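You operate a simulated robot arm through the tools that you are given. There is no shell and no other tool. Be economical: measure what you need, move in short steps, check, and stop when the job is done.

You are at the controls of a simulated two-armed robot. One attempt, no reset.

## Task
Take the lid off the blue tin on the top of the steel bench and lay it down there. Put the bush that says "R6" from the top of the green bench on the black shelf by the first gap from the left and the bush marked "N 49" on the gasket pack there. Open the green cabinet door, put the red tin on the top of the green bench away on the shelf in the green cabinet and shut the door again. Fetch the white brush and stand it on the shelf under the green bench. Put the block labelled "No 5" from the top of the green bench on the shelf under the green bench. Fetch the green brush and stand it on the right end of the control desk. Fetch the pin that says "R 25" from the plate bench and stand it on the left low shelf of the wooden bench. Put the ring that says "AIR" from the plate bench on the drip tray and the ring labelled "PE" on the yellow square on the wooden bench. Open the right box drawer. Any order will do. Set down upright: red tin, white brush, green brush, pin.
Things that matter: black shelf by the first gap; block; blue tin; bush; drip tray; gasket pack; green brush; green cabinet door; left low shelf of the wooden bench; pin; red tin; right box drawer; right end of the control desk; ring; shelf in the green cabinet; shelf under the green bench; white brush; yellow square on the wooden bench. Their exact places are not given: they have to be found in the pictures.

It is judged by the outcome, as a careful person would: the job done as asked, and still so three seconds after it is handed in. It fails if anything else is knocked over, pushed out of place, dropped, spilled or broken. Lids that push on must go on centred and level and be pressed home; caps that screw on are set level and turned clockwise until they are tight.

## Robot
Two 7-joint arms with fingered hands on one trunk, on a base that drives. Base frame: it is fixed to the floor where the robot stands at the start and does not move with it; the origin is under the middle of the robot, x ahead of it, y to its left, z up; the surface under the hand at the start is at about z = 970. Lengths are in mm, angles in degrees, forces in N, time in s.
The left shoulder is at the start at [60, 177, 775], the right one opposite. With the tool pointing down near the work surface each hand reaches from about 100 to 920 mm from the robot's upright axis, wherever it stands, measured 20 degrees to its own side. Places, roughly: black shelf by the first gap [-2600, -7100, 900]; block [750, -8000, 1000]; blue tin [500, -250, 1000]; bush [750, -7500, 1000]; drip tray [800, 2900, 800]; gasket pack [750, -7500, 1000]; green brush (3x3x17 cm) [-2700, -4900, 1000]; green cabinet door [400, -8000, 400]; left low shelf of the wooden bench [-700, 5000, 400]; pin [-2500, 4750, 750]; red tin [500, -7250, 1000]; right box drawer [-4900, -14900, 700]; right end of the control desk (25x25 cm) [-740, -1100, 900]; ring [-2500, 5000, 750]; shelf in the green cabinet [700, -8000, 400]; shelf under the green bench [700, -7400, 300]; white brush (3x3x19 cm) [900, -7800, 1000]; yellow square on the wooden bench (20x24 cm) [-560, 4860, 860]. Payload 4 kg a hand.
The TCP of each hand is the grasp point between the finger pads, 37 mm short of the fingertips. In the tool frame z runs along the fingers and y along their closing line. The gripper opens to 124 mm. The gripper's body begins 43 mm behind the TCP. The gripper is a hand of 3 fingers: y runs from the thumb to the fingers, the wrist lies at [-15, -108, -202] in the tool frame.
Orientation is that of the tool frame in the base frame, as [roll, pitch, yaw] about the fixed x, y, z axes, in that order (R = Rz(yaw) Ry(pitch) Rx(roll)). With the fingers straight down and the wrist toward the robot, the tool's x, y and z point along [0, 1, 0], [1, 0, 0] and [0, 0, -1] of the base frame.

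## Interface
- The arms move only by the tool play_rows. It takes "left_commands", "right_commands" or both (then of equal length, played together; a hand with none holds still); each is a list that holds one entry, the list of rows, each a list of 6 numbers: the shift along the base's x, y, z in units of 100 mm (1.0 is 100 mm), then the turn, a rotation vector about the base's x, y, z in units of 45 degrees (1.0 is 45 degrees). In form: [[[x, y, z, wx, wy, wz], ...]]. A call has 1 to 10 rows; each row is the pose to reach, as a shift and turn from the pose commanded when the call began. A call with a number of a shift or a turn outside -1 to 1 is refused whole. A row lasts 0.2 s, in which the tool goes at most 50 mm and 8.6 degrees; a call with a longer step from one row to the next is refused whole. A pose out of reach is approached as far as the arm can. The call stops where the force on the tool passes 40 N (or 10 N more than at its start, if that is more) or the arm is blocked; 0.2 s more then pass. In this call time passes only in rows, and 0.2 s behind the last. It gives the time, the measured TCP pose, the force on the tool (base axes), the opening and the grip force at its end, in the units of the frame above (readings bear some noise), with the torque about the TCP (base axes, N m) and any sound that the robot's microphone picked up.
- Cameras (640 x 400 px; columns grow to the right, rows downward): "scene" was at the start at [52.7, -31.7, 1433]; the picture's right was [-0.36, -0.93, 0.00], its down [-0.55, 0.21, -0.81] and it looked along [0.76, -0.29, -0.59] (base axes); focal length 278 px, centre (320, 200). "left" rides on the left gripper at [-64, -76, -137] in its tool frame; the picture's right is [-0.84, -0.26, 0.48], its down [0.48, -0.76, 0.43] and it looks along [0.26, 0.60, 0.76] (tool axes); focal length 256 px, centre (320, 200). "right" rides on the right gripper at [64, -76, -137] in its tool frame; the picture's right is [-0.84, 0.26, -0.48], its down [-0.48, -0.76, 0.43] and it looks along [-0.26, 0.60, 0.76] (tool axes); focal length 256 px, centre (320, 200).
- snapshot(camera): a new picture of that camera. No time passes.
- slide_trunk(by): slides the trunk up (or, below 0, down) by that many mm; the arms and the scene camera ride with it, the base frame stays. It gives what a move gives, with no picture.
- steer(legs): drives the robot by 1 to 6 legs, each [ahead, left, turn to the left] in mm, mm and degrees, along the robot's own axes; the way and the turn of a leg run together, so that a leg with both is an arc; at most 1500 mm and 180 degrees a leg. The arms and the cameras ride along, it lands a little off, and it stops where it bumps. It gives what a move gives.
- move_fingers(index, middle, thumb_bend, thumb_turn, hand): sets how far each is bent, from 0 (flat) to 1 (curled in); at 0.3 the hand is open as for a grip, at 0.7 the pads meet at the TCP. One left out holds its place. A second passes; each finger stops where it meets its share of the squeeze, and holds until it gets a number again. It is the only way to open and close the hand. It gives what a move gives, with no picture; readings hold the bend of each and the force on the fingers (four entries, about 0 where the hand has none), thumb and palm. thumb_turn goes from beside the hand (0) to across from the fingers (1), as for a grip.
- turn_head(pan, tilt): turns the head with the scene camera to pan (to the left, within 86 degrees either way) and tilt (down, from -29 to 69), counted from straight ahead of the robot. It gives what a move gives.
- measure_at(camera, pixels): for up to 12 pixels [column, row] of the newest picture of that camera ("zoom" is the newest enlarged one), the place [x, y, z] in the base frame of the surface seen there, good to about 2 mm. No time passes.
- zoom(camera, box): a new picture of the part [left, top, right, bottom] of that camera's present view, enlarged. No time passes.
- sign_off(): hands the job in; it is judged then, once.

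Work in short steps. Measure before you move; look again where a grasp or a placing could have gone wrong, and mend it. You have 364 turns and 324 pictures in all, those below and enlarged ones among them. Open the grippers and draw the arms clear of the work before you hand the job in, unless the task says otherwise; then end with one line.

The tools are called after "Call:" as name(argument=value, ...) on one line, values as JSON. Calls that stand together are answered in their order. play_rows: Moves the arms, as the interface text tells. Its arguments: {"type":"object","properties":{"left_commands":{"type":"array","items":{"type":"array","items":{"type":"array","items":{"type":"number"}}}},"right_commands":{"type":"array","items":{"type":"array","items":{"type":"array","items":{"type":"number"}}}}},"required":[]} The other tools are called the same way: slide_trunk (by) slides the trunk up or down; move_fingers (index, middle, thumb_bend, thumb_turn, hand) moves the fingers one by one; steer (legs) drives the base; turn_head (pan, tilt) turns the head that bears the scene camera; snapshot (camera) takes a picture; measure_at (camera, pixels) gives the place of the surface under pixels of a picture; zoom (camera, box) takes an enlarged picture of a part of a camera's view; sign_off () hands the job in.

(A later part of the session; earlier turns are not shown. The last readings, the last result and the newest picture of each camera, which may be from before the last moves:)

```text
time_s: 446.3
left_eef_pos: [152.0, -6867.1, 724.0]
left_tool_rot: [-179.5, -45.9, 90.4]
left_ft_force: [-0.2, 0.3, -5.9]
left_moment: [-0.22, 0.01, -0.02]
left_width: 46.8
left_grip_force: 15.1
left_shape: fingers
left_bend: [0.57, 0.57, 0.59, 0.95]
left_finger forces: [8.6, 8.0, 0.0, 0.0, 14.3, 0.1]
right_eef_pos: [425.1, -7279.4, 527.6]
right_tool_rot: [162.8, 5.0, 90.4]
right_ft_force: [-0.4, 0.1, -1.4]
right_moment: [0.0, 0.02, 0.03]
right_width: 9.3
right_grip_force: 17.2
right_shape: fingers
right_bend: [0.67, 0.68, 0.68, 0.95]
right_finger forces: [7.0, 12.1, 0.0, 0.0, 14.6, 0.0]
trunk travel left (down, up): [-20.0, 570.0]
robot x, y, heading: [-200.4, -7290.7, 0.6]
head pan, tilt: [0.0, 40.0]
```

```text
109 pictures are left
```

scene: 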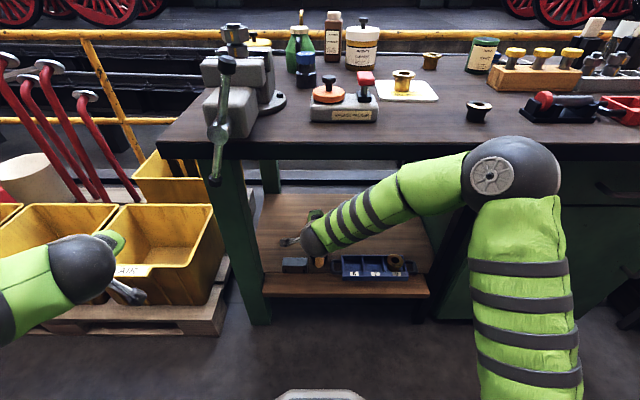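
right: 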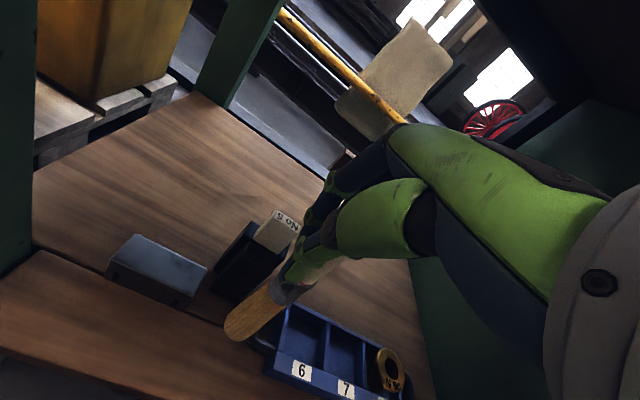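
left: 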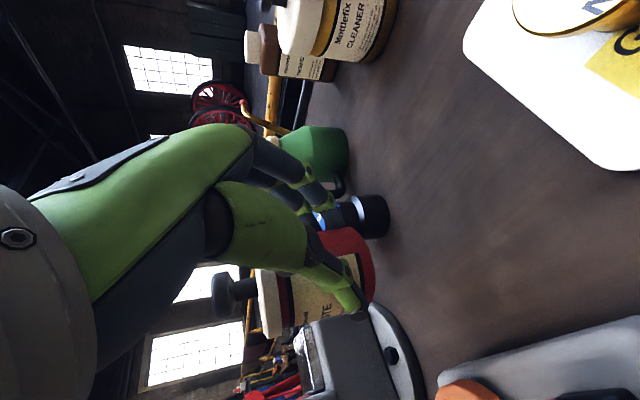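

Lower the brush at x≈435 in steps.

Call:
play_rows(right_commands=[[[0.1, -0.02, -0.3, 0, 0, 0], [0.1, -0.02, -0.6, 0, 0, 0], [0.1, -0.02, -0.8, 0, 0, 0]]])

Call:
snapshot(camera="right")

Call:
play_rows(right_commands=[[[0, 0, -0.05, 0, 0, 0], [0, 0, -0.1, 0, 0, 0], [0, 0, -0.14, 0, 0, 0], [0, 0, -0.18, 0, 0, 0]]])

Call:
snapshot(camera="right")

```text
time_s: 447.1
left_eef_pos: [151.6, -6867.5, 723.3]
left_tool_rot: [-179.5, -45.7, 90.4]
left_ft_force: [0.0, 1.1, -7.0]
left_moment: [-0.21, 0.0, -0.03]
left_width: 46.4
left_grip_force: 15.3
left_shape: fingers
left_bend: [0.57, 0.57, 0.59, 0.95]
left_finger forces: [8.5, 8.1, 0.0, 0.1, 14.3, 0.0]
right_eef_pos: [434.5, -7280.9, 447.6]
right_tool_rot: [162.8, 5.1, 90.5]
right_ft_force: [0.9, -0.2, -0.7]
right_moment: [-0.01, 0.01, 0.01]
right_width: 9.2
right_grip_force: 16.9
right_shape: fingers
right_bend: [0.67, 0.68, 0.68, 0.95]
right_finger forces: [7.0, 12.1, 0.0, 0.1, 14.5, 0.0]
trunk travel left (down, up): [-20.0, 570.0]
robot x, y, heading: [-204.2, -7293.1, 0.6]
head pan, tilt: [0.0, 40.0]
```

```text
108 pictures are left
```

right: 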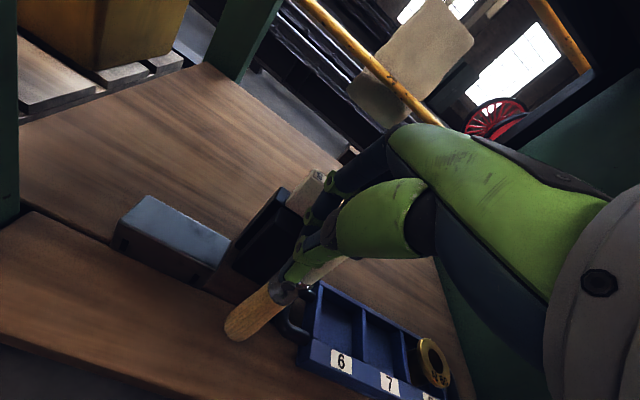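

```text
time_s: 448.1
left_eef_pos: [151.6, -6866.8, 722.7]
left_tool_rot: [-179.4, -45.6, 90.2]
left_ft_force: [0.0, 1.1, -6.4]
left_moment: [-0.19, 0.0, -0.04]
left_width: 46.7
left_grip_force: 15.7
left_shape: fingers
left_bend: [0.57, 0.57, 0.59, 0.95]
left_finger forces: [8.5, 8.0, 0.1, 0.1, 14.3, 0.0]
right_eef_pos: [435.9, -7283.8, 430.4]
right_tool_rot: [162.8, 5.0, 90.4]
right_ft_force: [0.1, -0.8, 0.3]
right_moment: [0.03, -0.01, -0.05]
right_width: 9.0
right_grip_force: 16.7
right_shape: fingers
right_bend: [0.67, 0.68, 0.68, 0.95]
right_finger forces: [7.0, 12.2, 0.0, 0.0, 14.8, 0.1]
trunk travel left (down, up): [-20.0, 570.0]
robot x, y, heading: [-204.6, -7293.8, 0.7]
head pan, tilt: [0.0, 40.0]
```

```text
107 pictures are left
```

right: 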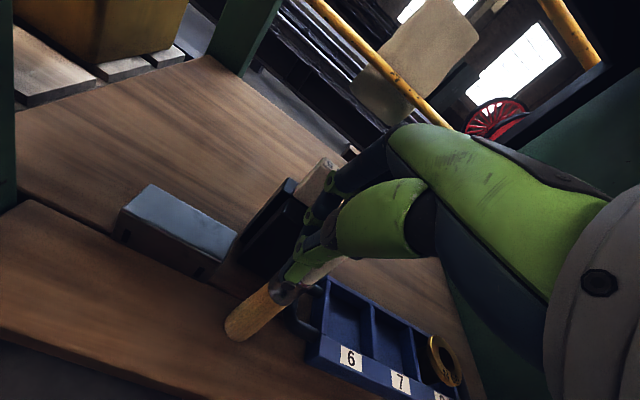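

Not yet touching; continue down in small steps.

Call:
play_rows(right_commands=[[[0, 0, -0.03, 0, 0, 0], [0, 0, -0.06, 0, 0, 0], [0, 0, -0.09, 0, 0, 0], [0, 0, -0.12, 0, 0, 0]]])

```text
time_s: 449.1
left_eef_pos: [151.0, -6868.0, 722.7]
left_tool_rot: [-179.2, -45.7, 90.2]
left_ft_force: [-0.9, -0.3, -5.7]
left_moment: [-0.22, 0.0, 0.03]
left_width: 47.0
left_grip_force: 15.4
left_shape: fingers
left_bend: [0.57, 0.57, 0.59, 0.95]
left_finger forces: [8.7, 8.1, 0.0, 0.1, 14.4, 0.1]
right_eef_pos: [435.4, -7283.5, 417.1]
right_tool_rot: [162.9, 5.1, 90.5]
right_ft_force: [0.4, 0.1, 0.1]
right_moment: [0.03, -0.03, -0.02]
right_width: 0.2
right_grip_force: 0.0
right_shape: fingers
right_bend: [0.72, 0.72, 0.69, 0.96]
right_finger forces: [0.0, 0.0, 0.0, 0.0, 0.0, 0.0]
trunk travel left (down, up): [-20.0, 570.0]
robot x, y, heading: [-203.9, -7292.1, 0.5]
head pan, tilt: [0.0, 40.0]
```

The grip force fell to zero – the brush slipped out. I look.

Call:
snapshot(camera="right")

Call:
zoom(camera="scene", box=[250, 180, 430, 310])

```text
106 pictures are left
```

right: 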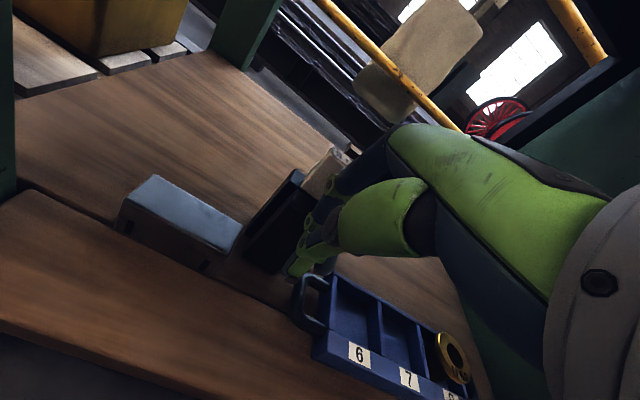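

```text
3.08 times, centred on (340, 245) of scene
```

zoom: 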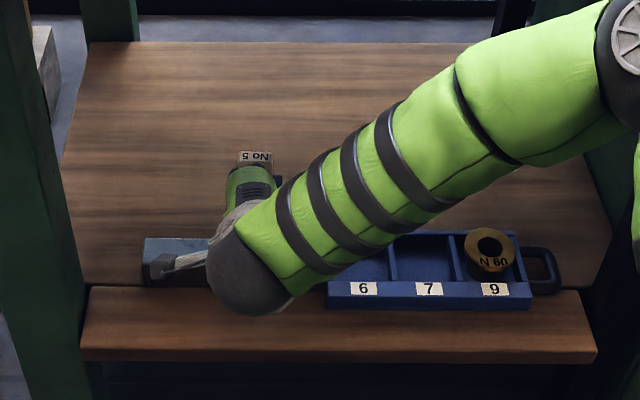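

I raise the hand 80 mm gently and look again.

Call:
play_rows(right_commands=[[[0, 0, 0.2, 0, 0, 0], [0, 0, 0.5, 0, 0, 0], [0, 0, 0.9, 0, 0, 0]]])

Call:
snapshot(camera="right")

Call:
snapshot(camera="scene")

```text
time_s: 449.9
left_eef_pos: [151.9, -6868.2, 722.1]
left_tool_rot: [-179.5, -45.7, 90.3]
left_ft_force: [0.8, -0.6, -7.4]
left_moment: [-0.24, 0.01, 0.0]
left_width: 46.3
left_grip_force: 15.9
left_shape: fingers
left_bend: [0.57, 0.57, 0.59, 0.95]
left_finger forces: [8.7, 8.2, 0.0, 0.0, 14.1, 0.0]
right_eef_pos: [434.6, -7282.8, 507.5]
right_tool_rot: [162.9, 5.0, 90.6]
right_ft_force: [0.9, 0.8, 0.2]
right_moment: [-0.02, 0.0, 0.01]
right_width: 0.3
right_grip_force: 0.0
right_shape: fingers
right_bend: [0.72, 0.72, 0.69, 0.96]
right_finger forces: [0.0, 0.0, 0.0, 0.0, 0.0, 0.0]
trunk travel left (down, up): [-20.0, 570.0]
robot x, y, heading: [-204.5, -7291.3, 0.7]
head pan, tilt: [0.0, 40.0]
```

```text
104 pictures are left
```

right: 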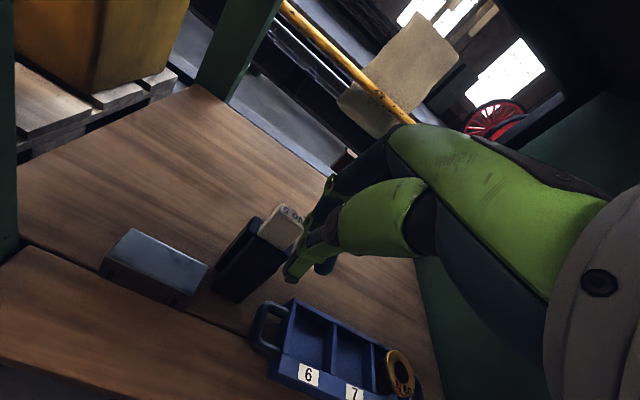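

```text
103 pictures are left
```

scene: 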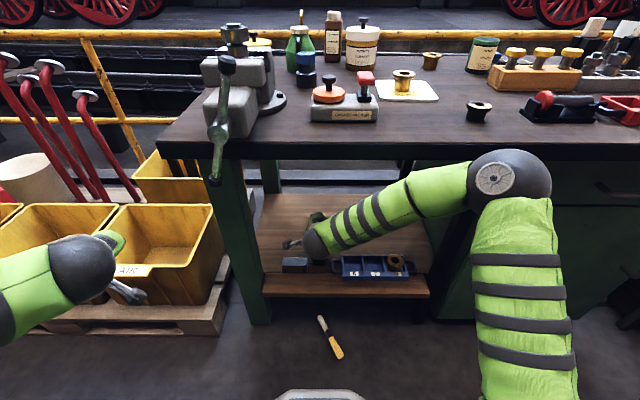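

The brush fell on the floor at (330,337). I'll recover it. First withdraw the right hand, then measure it.

Call:
play_rows(right_commands=[[[-0.4, 0, 0, 0, 0, 0], [-0.8, 0, 0, 0, 0, 0], [-1.0, 0, 0, 0, 0, 0]]])

Call:
zoom(camera="scene", box=[300, 300, 370, 370])

Call:
measure_at(camera="scene", pixels=[[321, 319], [325, 328], [331, 340], [335, 348], [339, 355], [310, 340], [350, 340], [320, 390], [300, 395]])

```text
time_s: 450.7
left_eef_pos: [151.6, -6866.3, 722.9]
left_tool_rot: [-179.5, -45.7, 90.3]
left_ft_force: [0.1, 0.6, -6.1]
left_moment: [-0.18, -0.05, -0.03]
left_width: 46.6
left_grip_force: 15.5
left_shape: fingers
left_bend: [0.57, 0.57, 0.59, 0.95]
left_finger forces: [8.6, 8.0, 0.1, 0.0, 14.1, 0.1]
right_eef_pos: [336.1, -7283.3, 507.0]
right_tool_rot: [162.8, 5.0, 90.5]
right_ft_force: [0.3, 0.2, 0.5]
right_moment: [-0.02, 0.02, 0.0]
right_width: 0.0
right_grip_force: 0.1
right_shape: fingers
right_bend: [0.72, 0.72, 0.69, 0.96]
right_finger forces: [0.0, 0.0, 0.0, 0.0, 0.1, 0.0]
trunk travel left (down, up): [-20.0, 570.0]
robot x, y, heading: [-204.9, -7293.2, 0.5]
head pan, tilt: [0.0, 40.0]
```

```text
5.71 times, centred on (335, 335) of scene
```

zoom: 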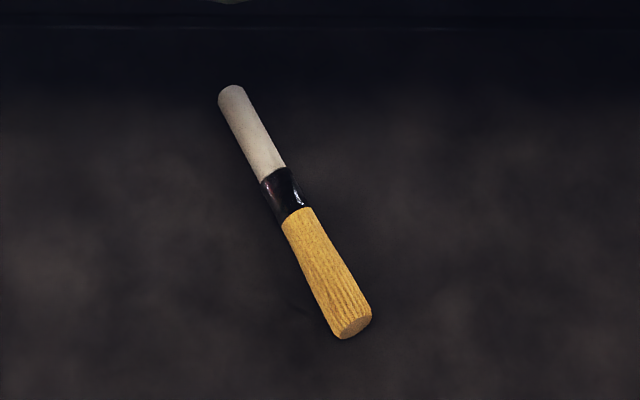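

```text
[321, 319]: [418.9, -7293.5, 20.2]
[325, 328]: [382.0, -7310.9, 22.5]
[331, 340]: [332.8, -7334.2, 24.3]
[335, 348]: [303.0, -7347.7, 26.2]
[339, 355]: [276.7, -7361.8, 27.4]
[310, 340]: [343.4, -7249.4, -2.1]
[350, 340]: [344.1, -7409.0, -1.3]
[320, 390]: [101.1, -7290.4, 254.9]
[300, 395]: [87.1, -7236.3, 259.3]
```

The brush lies with its bristle end at (270,-7364) and handle end at (440,-7285), partly under the shelf edge. I back up 220 mm, undo the tilt, and yaw the hand so that its x-axis points along the brush toward the bristles.

Call:
steer(legs=[[-220, 0, -0.5]])

Call:
play_rows(right_commands=[[[0, 0, -0.2, 0.033, 0.12, 0], [0, 0, -0.4, 0.066, 0.24, 0], [0, 0, -0.5, 0.098, 0.362, 0]]])

Call:
play_rows(right_commands=[[[0, 0, 0, 0, 0, 0.166], [0, 0, 0, 0, 0, 0.333], [0, 0, 0, 0, 0, 0.5], [0, 0, 0, 0, 0, 0.666], [0, 0, 0, 0, 0, 0.833], [0, 0, 0, 0, 0, 1.0]]])

Call:
play_rows(right_commands=[[[0, 0, 0, 0, 0, 0.166], [0, 0, 0, 0, 0, 0.333], [0, 0, 0, 0, 0, 0.5], [0, 0, 0, 0, 0, 0.666], [0, 0, 0, 0, 0, 0.833], [0, 0, 0, 0, 0, 1.0]]])

Call:
play_rows(right_commands=[[[0, 0, 0, 0, 0, 0.18], [0, 0, 0, 0, 0, 0.36], [0, 0, 0, 0, 0, 0.55]]])

Call:
snapshot(camera="scene")

```text
time_s: 452.4
left_eef_pos: [-68.7, -6869.5, 723.4]
left_tool_rot: [-179.5, -45.7, 90.0]
left_ft_force: [0.1, -0.6, -6.8]
left_moment: [-0.25, -0.02, -0.04]
left_width: 46.6
left_grip_force: 15.7
left_shape: fingers
left_bend: [0.57, 0.57, 0.59, 0.95]
left_finger forces: [8.6, 8.2, 0.0, 0.1, 14.3, 0.0]
right_eef_pos: [113.5, -7288.4, 507.0]
right_tool_rot: [162.9, 5.0, 90.3]
right_ft_force: [-0.5, -0.4, 0.3]
right_moment: [-0.01, -0.02, -0.02]
right_width: 0.3
right_grip_force: 0.0
right_shape: fingers
right_bend: [0.72, 0.72, 0.69, 0.96]
right_finger forces: [0.2, 0.1, 0.0, 0.0, 0.1, 0.0]
trunk travel left (down, up): [-20.0, 570.0]
robot x, y, heading: [-425.6, -7291.0, 0.3]
head pan, tilt: [0.0, 40.0]
```

```text
time_s: 453.2
left_eef_pos: [-69.0, -6870.2, 723.6]
left_tool_rot: [-179.4, -45.5, 89.9]
left_ft_force: [0.4, -1.4, -6.7]
left_moment: [-0.25, -0.02, 0.01]
left_width: 46.1
left_grip_force: 16.0
left_shape: fingers
left_bend: [0.57, 0.57, 0.59, 0.95]
left_finger forces: [8.6, 8.2, 0.0, 0.0, 14.2, 0.0]
right_eef_pos: [111.5, -7287.6, 457.0]
right_tool_rot: [179.2, 0.5, 91.0]
right_ft_force: [-0.1, 0.2, 0.2]
right_moment: [-0.04, 0.0, -0.01]
right_width: 0.0
right_grip_force: 0.1
right_shape: fingers
right_bend: [0.72, 0.72, 0.69, 0.96]
right_finger forces: [0.0, 0.0, 0.1, 0.1, 0.0, 0.0]
trunk travel left (down, up): [-20.0, 570.0]
robot x, y, heading: [-426.3, -7295.0, 0.2]
head pan, tilt: [0.0, 40.0]
```

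```text
time_s: 454.6
left_eef_pos: [-69.2, -6869.5, 722.4]
left_tool_rot: [-179.3, -45.7, 89.8]
left_ft_force: [-0.7, 0.5, -6.0]
left_moment: [-0.24, -0.06, 0.01]
left_width: 46.6
left_grip_force: 15.2
left_shape: fingers
left_bend: [0.57, 0.57, 0.59, 0.95]
left_finger forces: [8.6, 8.1, 0.1, 0.1, 14.1, 0.0]
right_eef_pos: [112.0, -7286.9, 457.4]
right_tool_rot: [179.1, 0.4, 136.0]
right_ft_force: [-0.1, -0.4, 0.0]
right_moment: [0.0, 0.03, -0.01]
right_width: 0.1
right_grip_force: 0.1
right_shape: fingers
right_bend: [0.72, 0.72, 0.69, 0.96]
right_finger forces: [0.1, 0.0, 0.0, 0.1, 0.0, 0.1]
trunk travel left (down, up): [-20.0, 570.0]
robot x, y, heading: [-427.5, -7295.8, 0.1]
head pan, tilt: [0.0, 40.0]
```

```text
time_s: 456.0
left_eef_pos: [-68.7, -6870.4, 723.6]
left_tool_rot: [-179.5, -45.7, 90.0]
left_ft_force: [0.9, -0.7, -6.7]
left_moment: [-0.22, -0.06, 0.0]
left_width: 46.1
left_grip_force: 14.7
left_shape: fingers
left_bend: [0.57, 0.57, 0.59, 0.95]
left_finger forces: [8.7, 7.9, 0.0, 0.1, 14.0, 0.0]
right_eef_pos: [112.5, -7287.9, 456.8]
right_tool_rot: [179.1, 0.4, -178.9]
right_ft_force: [-0.5, 0.6, -0.4]
right_moment: [0.01, -0.03, -0.01]
right_width: 0.0
right_grip_force: 0.0
right_shape: fingers
right_bend: [0.72, 0.72, 0.69, 0.96]
right_finger forces: [0.0, 0.0, 0.0, 0.0, 0.0, 0.1]
right hand out of reach, approached as far as the arm can: row 2
trunk travel left (down, up): [-20.0, 570.0]
robot x, y, heading: [-427.9, -7295.8, 0.3]
head pan, tilt: [0.0, 40.0]
```

```text
time_s: 456.8
left_eef_pos: [-68.6, -6869.2, 723.1]
left_tool_rot: [-179.6, -45.8, 90.1]
left_ft_force: [0.1, -0.6, -6.4]
left_moment: [-0.25, -0.03, 0.03]
left_width: 46.6
left_grip_force: 15.3
left_shape: fingers
left_bend: [0.57, 0.57, 0.59, 0.95]
left_finger forces: [8.5, 7.9, 0.1, 0.1, 14.1, 0.1]
right_eef_pos: [113.6, -7288.1, 457.6]
right_tool_rot: [179.1, 0.4, -154.1]
right_ft_force: [-0.3, 0.3, -0.3]
right_moment: [-0.01, 0.01, -0.01]
right_width: 0.0
right_grip_force: 0.0
right_shape: fingers
right_bend: [0.72, 0.72, 0.69, 0.96]
right_finger forces: [0.0, 0.0, 0.0, 0.1, 0.0, 0.0]
trunk travel left (down, up): [-20.0, 570.0]
robot x, y, heading: [-429.9, -7294.1, 0.2]
head pan, tilt: [0.0, 40.0]
```

```text
101 pictures are left
```

scene: 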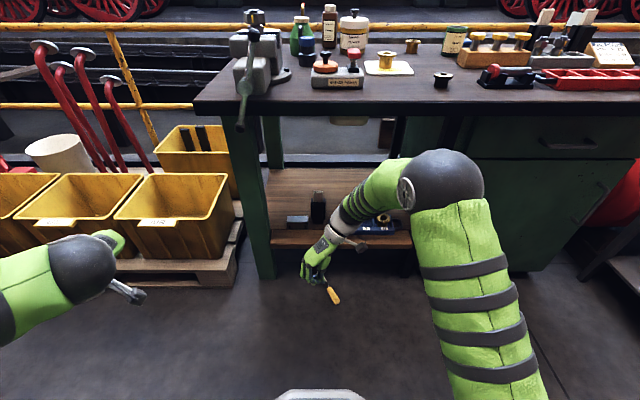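

Yaw reached. I tilt the hand 25° about the brush's axis (so the wrist clears the shelf edge), set the fingers to 0.52 and move over the bristle end.

Call:
play_rows(right_commands=[[[0.3, -0.1, -0.2, -0.168, -0.08, 0], [0.6, -0.2, -0.5, -0.335, -0.16, 0], [0.9, -0.3, -0.7, -0.503, -0.239, 0]]])

Call:
move_fingers(hand="right", index=0.5, middle=0.5, thumb_bend=0.5)

Call:
play_rows(right_commands=[[[0.3, -0.1, -0.2, 0, 0, 0], [0.6, -0.2, -0.5, 0, 0, 0], [0.9, -0.28, -0.8, 0, 0, 0], [1.0, -0.28, -1.0, 0, 0, 0]]])

Call:
play_rows(right_commands=[[[0, 0, -0.4, 0, 0, 0], [0, 0, -0.8, 0, 0, 0], [0, 0, -1.0, 0, 0, 0]]])

Call:
snapshot(camera="right")

Call:
snapshot(camera="scene")

```text
time_s: 457.6
left_eef_pos: [-69.8, -6871.0, 723.9]
left_tool_rot: [-179.5, -45.9, 90.1]
left_ft_force: [1.0, 0.4, -6.4]
left_moment: [-0.24, -0.01, -0.02]
left_width: 46.4
left_grip_force: 15.6
left_shape: fingers
left_bend: [0.57, 0.57, 0.59, 0.95]
left_finger forces: [8.7, 7.9, 0.0, 0.0, 14.1, 0.0]
right_eef_pos: [202.5, -7319.3, 390.4]
right_tool_rot: [-155.7, 0.3, -154.1]
right_ft_force: [-0.3, 0.2, -0.1]
right_moment: [0.01, -0.02, -0.01]
right_width: 0.0
right_grip_force: 0.2
right_shape: fingers
right_bend: [0.72, 0.72, 0.69, 0.96]
right_finger forces: [0.0, 0.1, 0.0, 0.1, 0.0, 0.0]
trunk travel left (down, up): [-20.0, 570.0]
robot x, y, heading: [-428.6, -7292.0, 0.4]
head pan, tilt: [0.0, 40.0]
```

```text
time_s: 458.6
left_eef_pos: [-68.6, -6870.7, 723.1]
left_tool_rot: [-179.4, -45.6, 89.9]
left_ft_force: [-0.4, 0.1, -6.4]
left_moment: [-0.22, -0.02, 0.04]
left_width: 46.3
left_grip_force: 15.3
left_shape: fingers
left_bend: [0.57, 0.57, 0.59, 0.95]
left_finger forces: [8.7, 7.8, 0.0, 0.0, 14.0, 0.0]
right_eef_pos: [202.0, -7317.8, 388.8]
right_tool_rot: [-155.9, 0.4, -154.1]
right_ft_force: [0.1, 1.2, 0.0]
right_moment: [-0.01, 0.0, -0.03]
right_width: 61.9
right_grip_force: 0.1
right_shape: fingers
right_bend: [0.5, 0.5, 0.5, 0.97]
right_finger forces: [0.0, 0.0, 0.0, 0.0, 0.0, 0.0]
trunk travel left (down, up): [-20.0, 570.0]
robot x, y, heading: [-427.4, -7292.1, 0.2]
head pan, tilt: [0.0, 40.0]
```

```text
time_s: 459.6
left_eef_pos: [-70.4, -6870.4, 722.8]
left_tool_rot: [-179.5, -45.8, 90.0]
left_ft_force: [-0.6, -0.3, -6.3]
left_moment: [-0.22, -0.01, 0.0]
left_width: 46.1
left_grip_force: 14.8
left_shape: fingers
left_bend: [0.57, 0.57, 0.59, 0.95]
left_finger forces: [8.5, 7.9, 0.1, 0.0, 14.0, 0.0]
right_eef_pos: [302.8, -7345.6, 287.9]
right_tool_rot: [-155.9, 0.3, -154.0]
right_ft_force: [-0.7, -0.2, 0.3]
right_moment: [-0.02, -0.01, 0.03]
right_width: 61.8
right_grip_force: 0.0
right_shape: fingers
right_bend: [0.5, 0.5, 0.5, 0.98]
right_finger forces: [0.0, 0.0, 0.1, 0.0, 0.0, 0.0]
trunk travel left (down, up): [-20.0, 570.0]
robot x, y, heading: [-427.1, -7291.4, 0.2]
head pan, tilt: [0.0, 40.0]
```

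```text
time_s: 460.4
left_eef_pos: [-70.2, -6871.5, 722.5]
left_tool_rot: [-179.5, -45.7, 90.1]
left_ft_force: [0.3, 0.9, -6.0]
left_moment: [-0.26, -0.03, -0.01]
left_width: 46.1
left_grip_force: 15.5
left_shape: fingers
left_bend: [0.57, 0.57, 0.59, 0.95]
left_finger forces: [8.6, 8.0, 0.0, 0.0, 13.9, 0.0]
right_eef_pos: [304.8, -7344.5, 186.3]
right_tool_rot: [-155.8, 0.3, -154.1]
right_ft_force: [0.3, -0.1, 0.8]
right_moment: [0.0, 0.0, 0.0]
right_width: 62.2
right_grip_force: 0.0
right_shape: fingers
right_bend: [0.5, 0.5, 0.5, 0.98]
right_finger forces: [0.1, 0.0, 0.0, 0.0, 0.1, 0.0]
trunk travel left (down, up): [-20.0, 570.0]
robot x, y, heading: [-427.4, -7297.6, 0.4]
head pan, tilt: [0.0, 40.0]
```

```text
100 pictures are left
```

right: 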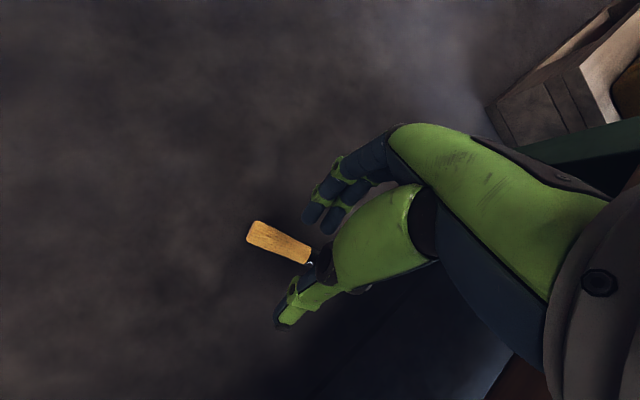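

```text
99 pictures are left
```

scene: 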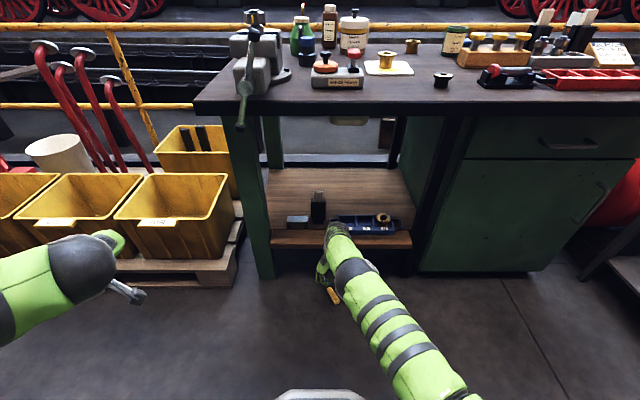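

Aligned along the brush. I move +11 mm in y and go down to z≈54.

Call:
play_rows(right_commands=[[[0.02, 0.11, -0.4, 0, 0, 0], [0.02, 0.11, -0.8, 0, 0, 0], [0.02, 0.11, -1.0, 0, 0, 0]]])

Call:
play_rows(right_commands=[[[0, 0, -0.2, 0, 0, 0], [0, 0, -0.32, 0, 0, 0]]])

Call:
move_fingers(hand="right", index=0.57, middle=0.57, thumb_bend=0.57)

Call:
play_rows(right_commands=[[[0, 0, -0.04, 0, 0, 0], [0, 0, -0.08, 0, 0, 0]]])

Call:
snapshot(camera="right")

```text
time_s: 461.2
left_eef_pos: [-68.7, -6869.7, 722.0]
left_tool_rot: [-179.4, -45.7, 90.0]
left_ft_force: [-0.3, -0.6, -6.9]
left_moment: [-0.2, -0.04, 0.0]
left_width: 46.0
left_grip_force: 15.6
left_shape: fingers
left_bend: [0.57, 0.57, 0.59, 0.95]
left_finger forces: [8.8, 7.9, 0.0, 0.1, 14.1, 0.1]
right_eef_pos: [286.3, -7334.3, 99.9]
right_tool_rot: [-155.7, 0.2, -154.1]
right_ft_force: [0.4, -0.4, -0.2]
right_moment: [-0.02, -0.03, -0.03]
right_width: 61.8
right_grip_force: 0.0
right_shape: fingers
right_bend: [0.5, 0.5, 0.5, 0.98]
right_finger forces: [0.1, 0.0, 0.0, 0.0, 0.0, 0.0]
right hand out of reach, approached as far as the arm can: row 2, 3
trunk travel left (down, up): [-20.0, 570.0]
robot x, y, heading: [-427.2, -7289.5, 0.4]
head pan, tilt: [0.0, 40.0]
```

```text
time_s: 461.8
left_eef_pos: [-69.2, -6870.4, 723.0]
left_tool_rot: [-179.4, -45.7, 90.0]
left_ft_force: [0.0, 1.2, -6.2]
left_moment: [-0.25, 0.01, -0.03]
left_width: 46.3
left_grip_force: 15.5
left_shape: fingers
left_bend: [0.57, 0.57, 0.59, 0.95]
left_finger forces: [8.7, 7.9, 0.0, 0.0, 13.9, 0.0]
right_eef_pos: [280.6, -7333.2, 84.6]
right_tool_rot: [-155.8, 0.2, -154.1]
right_ft_force: [-0.3, -0.5, -1.0]
right_moment: [0.01, -0.02, 0.0]
right_width: 61.9
right_grip_force: 0.1
right_shape: fingers
right_bend: [0.5, 0.5, 0.5, 0.98]
right_finger forces: [0.0, 0.0, 0.0, 0.0, 0.0, 0.1]
right hand out of reach, approached as far as the arm can: row 1, 2
trunk travel left (down, up): [-20.0, 570.0]
robot x, y, heading: [-426.8, -7293.1, 0.1]
head pan, tilt: [0.0, 40.0]
```

```text
time_s: 462.8
left_eef_pos: [-69.8, -6869.4, 723.8]
left_tool_rot: [-179.5, -45.7, 90.1]
left_ft_force: [-0.7, 0.9, -6.4]
left_moment: [-0.22, -0.01, 0.01]
left_width: 46.1
left_grip_force: 14.8
left_shape: fingers
left_bend: [0.57, 0.57, 0.59, 0.95]
left_finger forces: [8.7, 7.9, 0.1, 0.0, 13.9, 0.0]
right_eef_pos: [280.8, -7333.3, 84.8]
right_tool_rot: [-155.9, 0.3, -154.0]
right_ft_force: [-0.1, 0.3, 0.2]
right_moment: [-0.01, -0.02, 0.0]
right_width: 43.9
right_grip_force: 0.1
right_shape: fingers
right_bend: [0.56, 0.56, 0.56, 0.98]
right_finger forces: [0.1, 0.0, 0.0, 0.0, 0.1, 0.0]
trunk travel left (down, up): [-20.0, 570.0]
robot x, y, heading: [-429.4, -7292.8, 0.1]
head pan, tilt: [0.0, 40.0]
```

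```text
time_s: 463.4
left_eef_pos: [-69.3, -6869.9, 723.1]
left_tool_rot: [-179.4, -45.7, 90.0]
left_ft_force: [0.1, -0.1, -6.7]
left_moment: [-0.24, -0.02, -0.02]
left_width: 46.1
left_grip_force: 15.6
left_shape: fingers
left_bend: [0.57, 0.57, 0.59, 0.95]
left_finger forces: [8.6, 8.0, 0.1, 0.0, 13.9, 0.0]
right_eef_pos: [279.9, -7334.6, 85.3]
right_tool_rot: [-155.9, 0.3, -154.0]
right_ft_force: [0.3, -0.8, 0.1]
right_moment: [-0.01, 0.02, 0.0]
right_width: 44.0
right_grip_force: 0.0
right_shape: fingers
right_bend: [0.56, 0.56, 0.56, 0.98]
right_finger forces: [0.0, 0.1, 0.0, 0.0, 0.1, 0.0]
right hand out of reach, approached as far as the arm can: row 1, 2
trunk travel left (down, up): [-20.0, 570.0]
robot x, y, heading: [-429.9, -7296.2, 0.1]
head pan, tilt: [0.0, 40.0]
```

```text
98 pictures are left
```

right: 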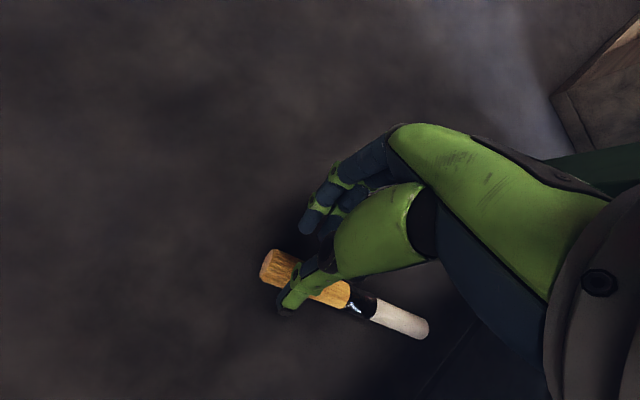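

Reach limit; I drive 100 mm closer and compensate with the arm.

Call:
steer(legs=[[100, 0, 0]])

Call:
play_rows(right_commands=[[[-0.4, 0, 0.2, 0, 0, 0], [-0.8, 0, 0.2, 0, 0, 0], [-1.0, 0, 0.2, 0, 0, 0]]])

Call:
snapshot(camera="right")

```text
time_s: 464.5
left_eef_pos: [-12.2, -6887.4, 730.0]
left_tool_rot: [179.4, -45.7, 90.3]
left_ft_force: [0.6, 0.8, -6.2]
left_moment: [-0.24, 0.0, -0.01]
left_width: 45.0
left_grip_force: 15.4
left_shape: fingers
left_bend: [0.58, 0.57, 0.6, 0.95]
left_finger forces: [8.4, 7.8, 0.0, 0.0, 13.9, 0.0]
right_eef_pos: [323.7, -7335.1, 85.9]
right_tool_rot: [-156.0, -0.4, -152.8]
right_ft_force: [0.0, -0.6, -0.1]
right_moment: [0.01, -0.01, 0.01]
right_width: 43.3
right_grip_force: 0.1
right_shape: fingers
right_bend: [0.56, 0.56, 0.56, 0.98]
right_finger forces: [0.0, 0.0, 0.0, 0.0, 0.1, 0.1]
trunk travel left (down, up): [-20.0, 570.0]
robot x, y, heading: [-366.2, -7305.2, -0.6]
head pan, tilt: [0.0, 40.0]
```

```text
time_s: 465.3
left_eef_pos: [-1.9, -6885.9, 722.2]
left_tool_rot: [-179.3, -45.6, 89.3]
left_ft_force: [-0.2, -0.1, -6.2]
left_moment: [-0.23, 0.0, 0.0]
left_width: 44.6
left_grip_force: 15.5
left_shape: fingers
left_bend: [0.58, 0.57, 0.6, 0.95]
left_finger forces: [8.8, 7.8, 0.0, 0.0, 13.9, 0.1]
right_eef_pos: [223.4, -7334.4, 92.9]
right_tool_rot: [-156.4, -1.2, -152.7]
right_ft_force: [-0.2, 0.5, -0.5]
right_moment: [-0.01, 0.0, 0.01]
right_width: 43.7
right_grip_force: 0.1
right_shape: fingers
right_bend: [0.56, 0.56, 0.56, 0.98]
right_finger forces: [0.0, 0.1, 0.1, 0.0, 0.0, 0.0]
trunk travel left (down, up): [-20.0, 570.0]
robot x, y, heading: [-361.0, -7306.5, -0.5]
head pan, tilt: [0.0, 40.0]
```

```text
97 pictures are left
```

right: 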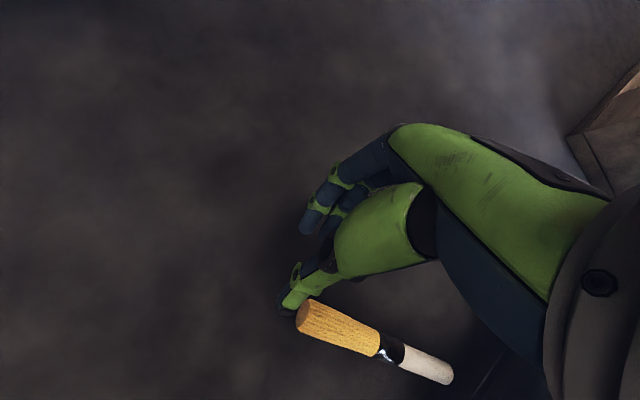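

Now move to x≈305 and down to z≈54.

Call:
play_rows(right_commands=[[[0.4, 0, 0, 0, 0, 0], [0.82, 0.01, 0, 0, 0, 0], [0.82, 0.01, -0.2, 0, 0, 0], [0.82, 0.01, -0.4, 0, 0, 0]]])

Call:
snapshot(camera="right")

```text
time_s: 466.3
left_eef_pos: [-1.9, -6887.1, 722.9]
left_tool_rot: [-179.3, -45.7, 89.3]
left_ft_force: [0.6, 0.8, -6.2]
left_moment: [-0.25, 0.01, -0.01]
left_width: 44.8
left_grip_force: 15.0
left_shape: fingers
left_bend: [0.58, 0.57, 0.6, 0.95]
left_finger forces: [8.6, 7.7, 0.1, 0.0, 13.9, 0.0]
right_eef_pos: [304.9, -7333.9, 51.5]
right_tool_rot: [-156.5, -1.3, -152.9]
right_ft_force: [-0.4, 0.0, 0.7]
right_moment: [0.01, 0.01, -0.02]
right_width: 43.5
right_grip_force: 0.1
right_shape: fingers
right_bend: [0.56, 0.56, 0.56, 0.98]
right_finger forces: [0.0, 0.0, 0.0, 0.0, 0.0, 0.0]
trunk travel left (down, up): [-20.0, 570.0]
robot x, y, heading: [-366.8, -7303.5, -0.2]
head pan, tilt: [0.0, 40.0]
```

```text
96 pictures are left
```

right: 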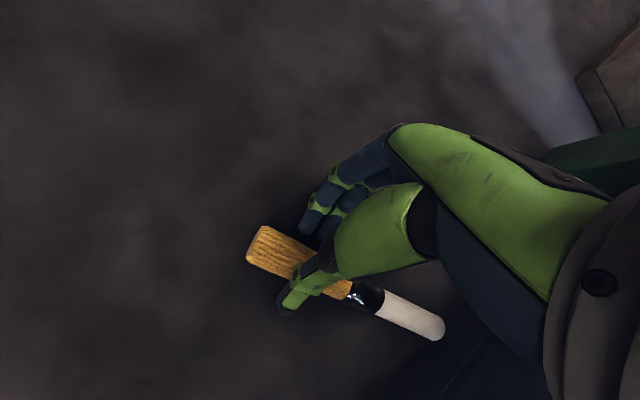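

Brush lies between thumb and fingers. Lower 4 mm and close.

Call:
play_rows(right_commands=[[[0, 0, -0.05, 0, 0, 0]]])

Call:
move_fingers(hand="right", index=0.75, middle=0.75, thumb_bend=0.75)

Call:
play_rows(right_commands=[[[-0.1, 0, 0.2, 0, 0, 0], [-0.4, 0, 0.4, 0, 0, 0], [-0.8, 0, 0.6, 0, 0, 0]]])

Call:
snapshot(camera="right")

```text
time_s: 466.7
left_eef_pos: [-2.2, -6885.6, 723.8]
left_tool_rot: [-179.3, -45.7, 89.3]
left_ft_force: [0.0, 0.0, -6.1]
left_moment: [-0.25, 0.0, -0.04]
left_width: 44.7
left_grip_force: 14.7
left_shape: fingers
left_bend: [0.58, 0.57, 0.6, 0.95]
left_finger forces: [8.6, 7.7, 0.0, 0.1, 13.8, 0.1]
right_eef_pos: [304.6, -7333.3, 48.5]
right_tool_rot: [-156.7, -1.2, -152.8]
right_ft_force: [-11.1, 4.6, 19.1]
right_moment: [0.33, 0.71, 0.04]
right_width: 41.9
right_grip_force: 9.2
right_shape: fingers
right_bend: [0.56, 0.56, 0.56, 0.98]
right_finger forces: [16.0, 2.9, 0.1, 0.0, 0.0, 0.0]
trunk travel left (down, up): [-20.0, 570.0]
robot x, y, heading: [-369.0, -7311.5, -0.2]
head pan, tilt: [0.0, 40.0]
```

```text
time_s: 467.7
left_eef_pos: [-1.2, -6885.8, 723.2]
left_tool_rot: [-179.5, -45.7, 89.4]
left_ft_force: [0.6, -0.3, -5.8]
left_moment: [-0.27, -0.01, 0.0]
left_width: 44.6
left_grip_force: 14.4
left_shape: fingers
left_bend: [0.58, 0.57, 0.6, 0.95]
left_finger forces: [8.5, 7.8, 0.1, 0.0, 13.8, 0.0]
right_eef_pos: [304.3, -7334.6, 46.2]
right_tool_rot: [-156.5, -1.3, -152.9]
right_ft_force: [0.2, 0.3, 0.6]
right_moment: [-0.07, 0.04, 0.04]
right_width: 21.3
right_grip_force: 22.2
right_shape: fingers
right_bend: [0.65, 0.66, 0.64, 0.96]
right_finger forces: [13.0, 8.6, 0.1, 0.0, 22.0, 0.1]
trunk travel left (down, up): [-20.0, 570.0]
robot x, y, heading: [-367.8, -7306.5, -0.4]
head pan, tilt: [0.0, 40.0]
```

```text
time_s: 468.5
left_eef_pos: [-0.9, -6886.3, 722.0]
left_tool_rot: [-179.3, -45.6, 89.4]
left_ft_force: [0.9, -0.7, -6.1]
left_moment: [-0.21, -0.01, 0.0]
left_width: 44.7
left_grip_force: 14.8
left_shape: fingers
left_bend: [0.58, 0.57, 0.6, 0.95]
left_finger forces: [8.6, 7.7, 0.0, 0.0, 13.5, 0.0]
right_eef_pos: [227.5, -7332.8, 108.6]
right_tool_rot: [-156.6, -1.3, -152.8]
right_ft_force: [0.2, 0.1, -0.3]
right_moment: [0.0, 0.01, 0.0]
right_width: 21.6
right_grip_force: 20.9
right_shape: fingers
right_bend: [0.64, 0.66, 0.65, 0.95]
right_finger forces: [13.0, 8.7, 0.1, 0.0, 20.4, 0.0]
trunk travel left (down, up): [-20.0, 570.0]
robot x, y, heading: [-364.4, -7307.6, -0.4]
head pan, tilt: [0.0, 40.0]
```

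```text
95 pictures are left
```

right: 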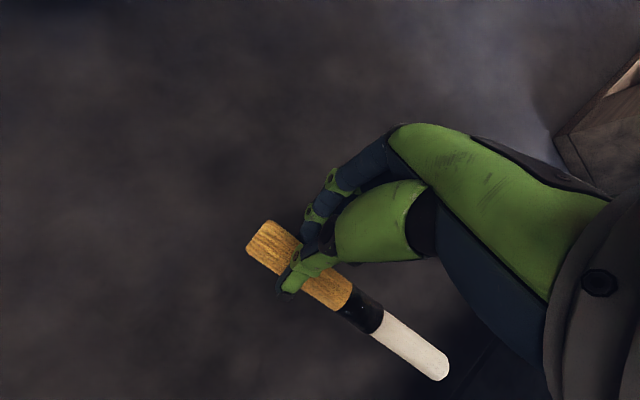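

Brush regained (near its bristle end). The left grip on the tin seems to creep slightly; I check it with the left camera.

Call:
snapshot(camera="left")

```text
94 pictures are left
```

left: 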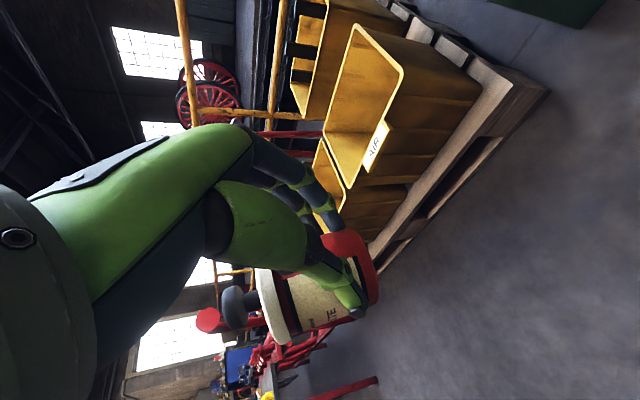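

I re-tighten the left grip, back up 200 mm, and rotate the right hand 90° so the brush stands vertically with bristles down (hand horizontal, pointing forward).

Call:
move_fingers(hand="left", index=0.8, middle=0.8, thumb_bend=0.8)

Call:
steer(legs=[[-200, 0, 0]])

Call:
play_rows(right_commands=[[[0.1, 0, 0.3, 0.076, -0.148, 0], [0.2, 0, 0.6, 0.152, -0.297, 0], [0.4, 0, 0.8, 0.228, -0.445, 0], [0.6, 0, 1.0, 0.304, -0.593, 0], [0.8, 0, 1.0, 0.38, -0.742, 0], [1.0, 0, 1.0, 0.456, -0.89, 0]]])

Call:
play_rows(right_commands=[[[0.1, 0, 0.3, 0.076, -0.148, 0], [0.2, 0, 0.6, 0.152, -0.297, 0], [0.3, 0, 0.8, 0.228, -0.445, 0], [0.4, 0, 1.0, 0.304, -0.593, 0], [0.5, 0, 1.0, 0.38, -0.742, 0], [0.5, 0, 1.0, 0.456, -0.89, 0]]])

Call:
snapshot(camera="scene")

```text
time_s: 469.5
left_eef_pos: [-2.2, -6886.9, 722.8]
left_tool_rot: [-179.4, -45.9, 89.3]
left_ft_force: [0.5, 0.1, 1.0]
left_moment: [0.01, -0.01, -0.05]
left_width: 0.0
left_grip_force: 0.0
left_shape: fingers
left_bend: [0.72, 0.8, 0.75, 0.97]
left_finger forces: [0.1, 0.0, 0.0, 0.0, 0.0, 0.0]
right_eef_pos: [227.8, -7333.0, 108.0]
right_tool_rot: [-156.5, -1.2, -152.8]
right_ft_force: [-0.1, -0.6, -1.0]
right_moment: [0.02, 0.04, -0.02]
right_width: 21.6
right_grip_force: 20.3
right_shape: fingers
right_bend: [0.64, 0.66, 0.65, 0.95]
right_finger forces: [12.9, 8.6, 0.0, 0.1, 20.4, 0.0]
trunk travel left (down, up): [-20.0, 570.0]
robot x, y, heading: [-368.7, -7307.7, -0.5]
head pan, tilt: [0.0, 40.0]
```

```text
time_s: 471.1
left_eef_pos: [-203.0, -6885.1, 724.1]
left_tool_rot: [-179.5, -45.8, 89.5]
left_ft_force: [0.2, -0.3, -0.9]
left_moment: [-0.01, 0.03, 0.0]
left_width: 0.0
left_grip_force: 0.0
left_shape: fingers
left_bend: [0.72, 0.8, 0.75, 0.97]
left_finger forces: [0.0, 0.0, 0.1, 0.0, 0.0, 0.1]
right_eef_pos: [27.5, -7330.9, 109.0]
right_tool_rot: [-156.5, -1.2, -152.6]
right_ft_force: [-0.6, 0.0, 0.2]
right_moment: [-0.01, 0.04, -0.01]
right_width: 21.5
right_grip_force: 21.1
right_shape: fingers
right_bend: [0.64, 0.66, 0.65, 0.95]
right_finger forces: [12.9, 8.7, 0.0, 0.0, 20.5, 0.1]
trunk travel left (down, up): [-20.0, 570.0]
robot x, y, heading: [-564.8, -7304.3, -0.3]
head pan, tilt: [0.0, 40.0]
```

```text
time_s: 472.5
left_eef_pos: [-201.8, -6884.6, 723.2]
left_tool_rot: [-179.3, -45.7, 89.4]
left_ft_force: [0.3, 0.6, -0.3]
left_moment: [0.02, 0.01, 0.04]
left_width: 0.0
left_grip_force: 0.0
left_shape: fingers
left_bend: [0.72, 0.8, 0.75, 0.97]
left_finger forces: [0.0, 0.1, 0.0, 0.1, 0.0, 0.1]
right_eef_pos: [128.9, -7332.6, 209.3]
right_tool_rot: [-156.4, 43.9, -152.7]
right_ft_force: [-0.5, -0.2, 0.6]
right_moment: [-0.02, 0.03, 0.01]
right_width: 21.4
right_grip_force: 20.9
right_shape: fingers
right_bend: [0.64, 0.66, 0.65, 0.95]
right_finger forces: [12.4, 8.5, 0.1, 0.1, 20.1, 0.1]
trunk travel left (down, up): [-20.0, 570.0]
robot x, y, heading: [-563.0, -7300.5, -0.5]
head pan, tilt: [0.0, 40.0]
```

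```text
time_s: 473.9
left_eef_pos: [-202.6, -6885.2, 723.6]
left_tool_rot: [-179.3, -45.8, 89.6]
left_ft_force: [-0.2, -0.6, -0.4]
left_moment: [-0.01, 0.01, 0.0]
left_width: 0.1
left_grip_force: 0.1
left_shape: fingers
left_bend: [0.72, 0.8, 0.75, 0.97]
left_finger forces: [0.1, 0.1, 0.1, 0.1, 0.0, 0.0]
right_eef_pos: [178.8, -7333.0, 309.0]
right_tool_rot: [-151.4, 88.9, -147.8]
right_ft_force: [-0.8, 0.0, -0.1]
right_moment: [-0.03, 0.04, 0.0]
right_width: 21.1
right_grip_force: 20.3
right_shape: fingers
right_bend: [0.65, 0.67, 0.65, 0.95]
right_finger forces: [11.9, 8.6, 0.0, 0.1, 19.7, 0.0]
trunk travel left (down, up): [-20.0, 570.0]
robot x, y, heading: [-566.5, -7304.4, -0.3]
head pan, tilt: [0.0, 40.0]
```

```text
93 pictures are left
```

scene: 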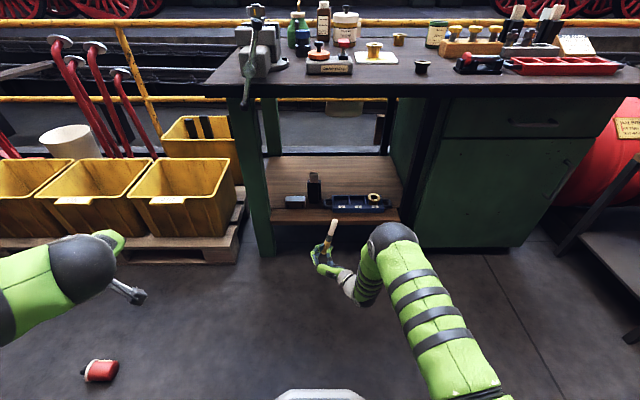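

The tin slipped out when re-gripped and lies at (100,370); lid seems still on – I'll recover it after the brush. First check the brush's verticality.

Call:
zoom(camera="scene", box=[300, 200, 370, 310])

Call:
measure_at(camera="zoom", pixels=[[320, 82], [316, 95], [312, 108], [308, 120], [304, 135], [290, 180], [285, 200], [280, 215]])

Call:
zoom(camera="scene", box=[60, 330, 160, 400])

Call:
measure_at(camera="zoom", pixels=[[190, 240], [260, 230], [330, 220], [390, 230], [160, 275], [260, 280], [340, 260]])

```text
3.64 times, centred on (335, 255) of scene
```

zoom: 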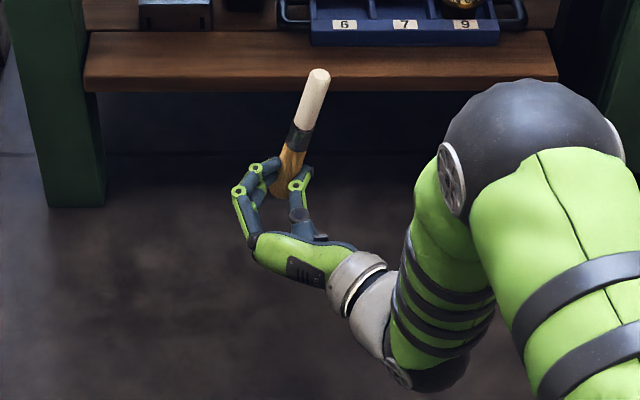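

```text
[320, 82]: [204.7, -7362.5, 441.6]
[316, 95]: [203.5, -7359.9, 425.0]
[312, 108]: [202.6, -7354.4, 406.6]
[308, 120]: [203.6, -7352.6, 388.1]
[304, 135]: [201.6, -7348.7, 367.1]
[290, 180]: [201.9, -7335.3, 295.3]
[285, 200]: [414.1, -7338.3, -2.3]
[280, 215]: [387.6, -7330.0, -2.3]
```

```text
5.71 times, centred on (110, 365) of scene
```

zoom: 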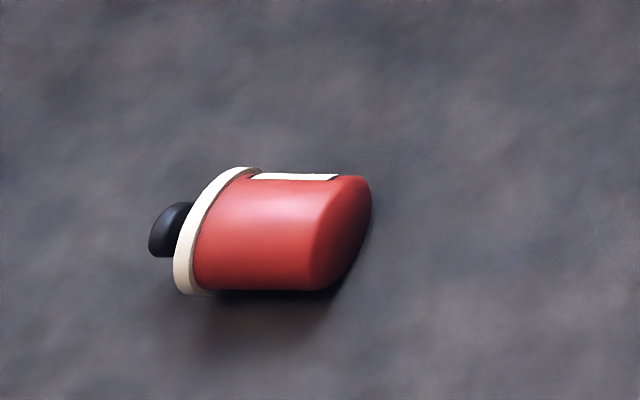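

```text
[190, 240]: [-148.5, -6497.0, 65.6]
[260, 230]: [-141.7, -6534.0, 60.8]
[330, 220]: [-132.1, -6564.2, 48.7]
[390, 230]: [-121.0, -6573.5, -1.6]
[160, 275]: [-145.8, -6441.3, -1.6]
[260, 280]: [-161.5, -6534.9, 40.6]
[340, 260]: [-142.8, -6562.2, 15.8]
```

The tin's lid is on; good. The brush leans 10.5° right: I rotate the hand -10.5° about x, raise 40 mm, then drive ahead 230/left 50 into the gap.

Call:
play_rows(right_commands=[[[0, 0, 0.2, -0.12, 0, 0], [0, 0, 0.45, -0.235, 0, 0]]])

Call:
steer(legs=[[215, 52, 0.3]])

Call:
snapshot(camera="scene")

Call:
zoom(camera="scene", box=[260, 190, 400, 320])

```text
time_s: 474.5
left_eef_pos: [-202.8, -6884.1, 723.5]
left_tool_rot: [-179.4, -45.8, 89.5]
left_ft_force: [0.5, 0.1, -0.7]
left_moment: [0.0, 0.01, -0.01]
left_width: 0.4
left_grip_force: 0.0
left_shape: fingers
left_bend: [0.72, 0.8, 0.75, 0.97]
left_finger forces: [0.0, 0.0, 0.0, 0.0, 0.0, 0.0]
right_eef_pos: [178.5, -7331.9, 353.2]
right_tool_rot: [-98.8, 78.6, -95.4]
right_ft_force: [1.1, -0.2, -1.0]
right_moment: [0.03, 0.01, 0.01]
right_width: 20.9
right_grip_force: 19.8
right_shape: fingers
right_bend: [0.65, 0.67, 0.65, 0.95]
right_finger forces: [11.8, 8.6, 0.0, 0.0, 19.5, 0.1]
trunk travel left (down, up): [-20.0, 570.0]
robot x, y, heading: [-564.4, -7306.7, -0.5]
head pan, tilt: [0.0, 40.0]
```

```text
time_s: 476.2
left_eef_pos: [8.7, -6831.1, 722.0]
left_tool_rot: [-179.5, -45.8, 89.8]
left_ft_force: [-0.4, -0.5, 0.6]
left_moment: [0.0, 0.0, 0.02]
left_width: 0.2
left_grip_force: 0.1
left_shape: fingers
left_bend: [0.72, 0.8, 0.75, 0.97]
left_finger forces: [0.0, 0.0, 0.1, 0.0, 0.0, 0.0]
right_eef_pos: [393.7, -7276.5, 352.4]
right_tool_rot: [-98.3, 78.7, -94.4]
right_ft_force: [0.2, 0.2, -0.3]
right_moment: [-0.03, 0.01, 0.0]
right_width: 21.0
right_grip_force: 20.1
right_shape: fingers
right_bend: [0.65, 0.67, 0.65, 0.95]
right_finger forces: [11.8, 8.6, 0.1, 0.0, 19.6, 0.0]
trunk travel left (down, up): [-20.0, 570.0]
robot x, y, heading: [-347.4, -7250.0, -0.1]
head pan, tilt: [0.0, 40.0]
```

```text
90 pictures are left
```

scene: 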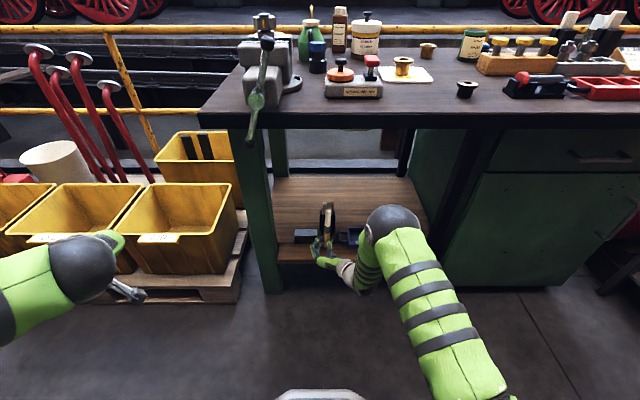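

```text
3.08 times, centred on (330, 255) of scene
```

zoom: 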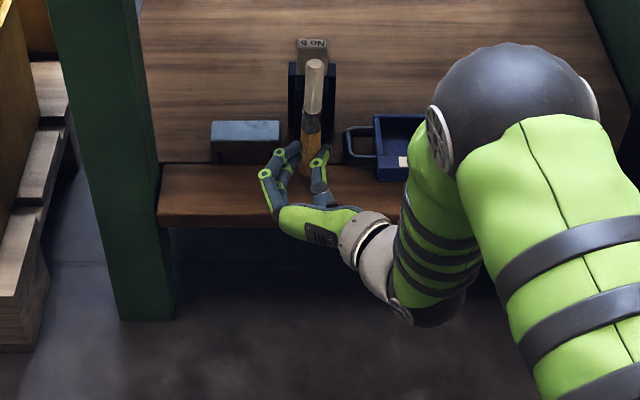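

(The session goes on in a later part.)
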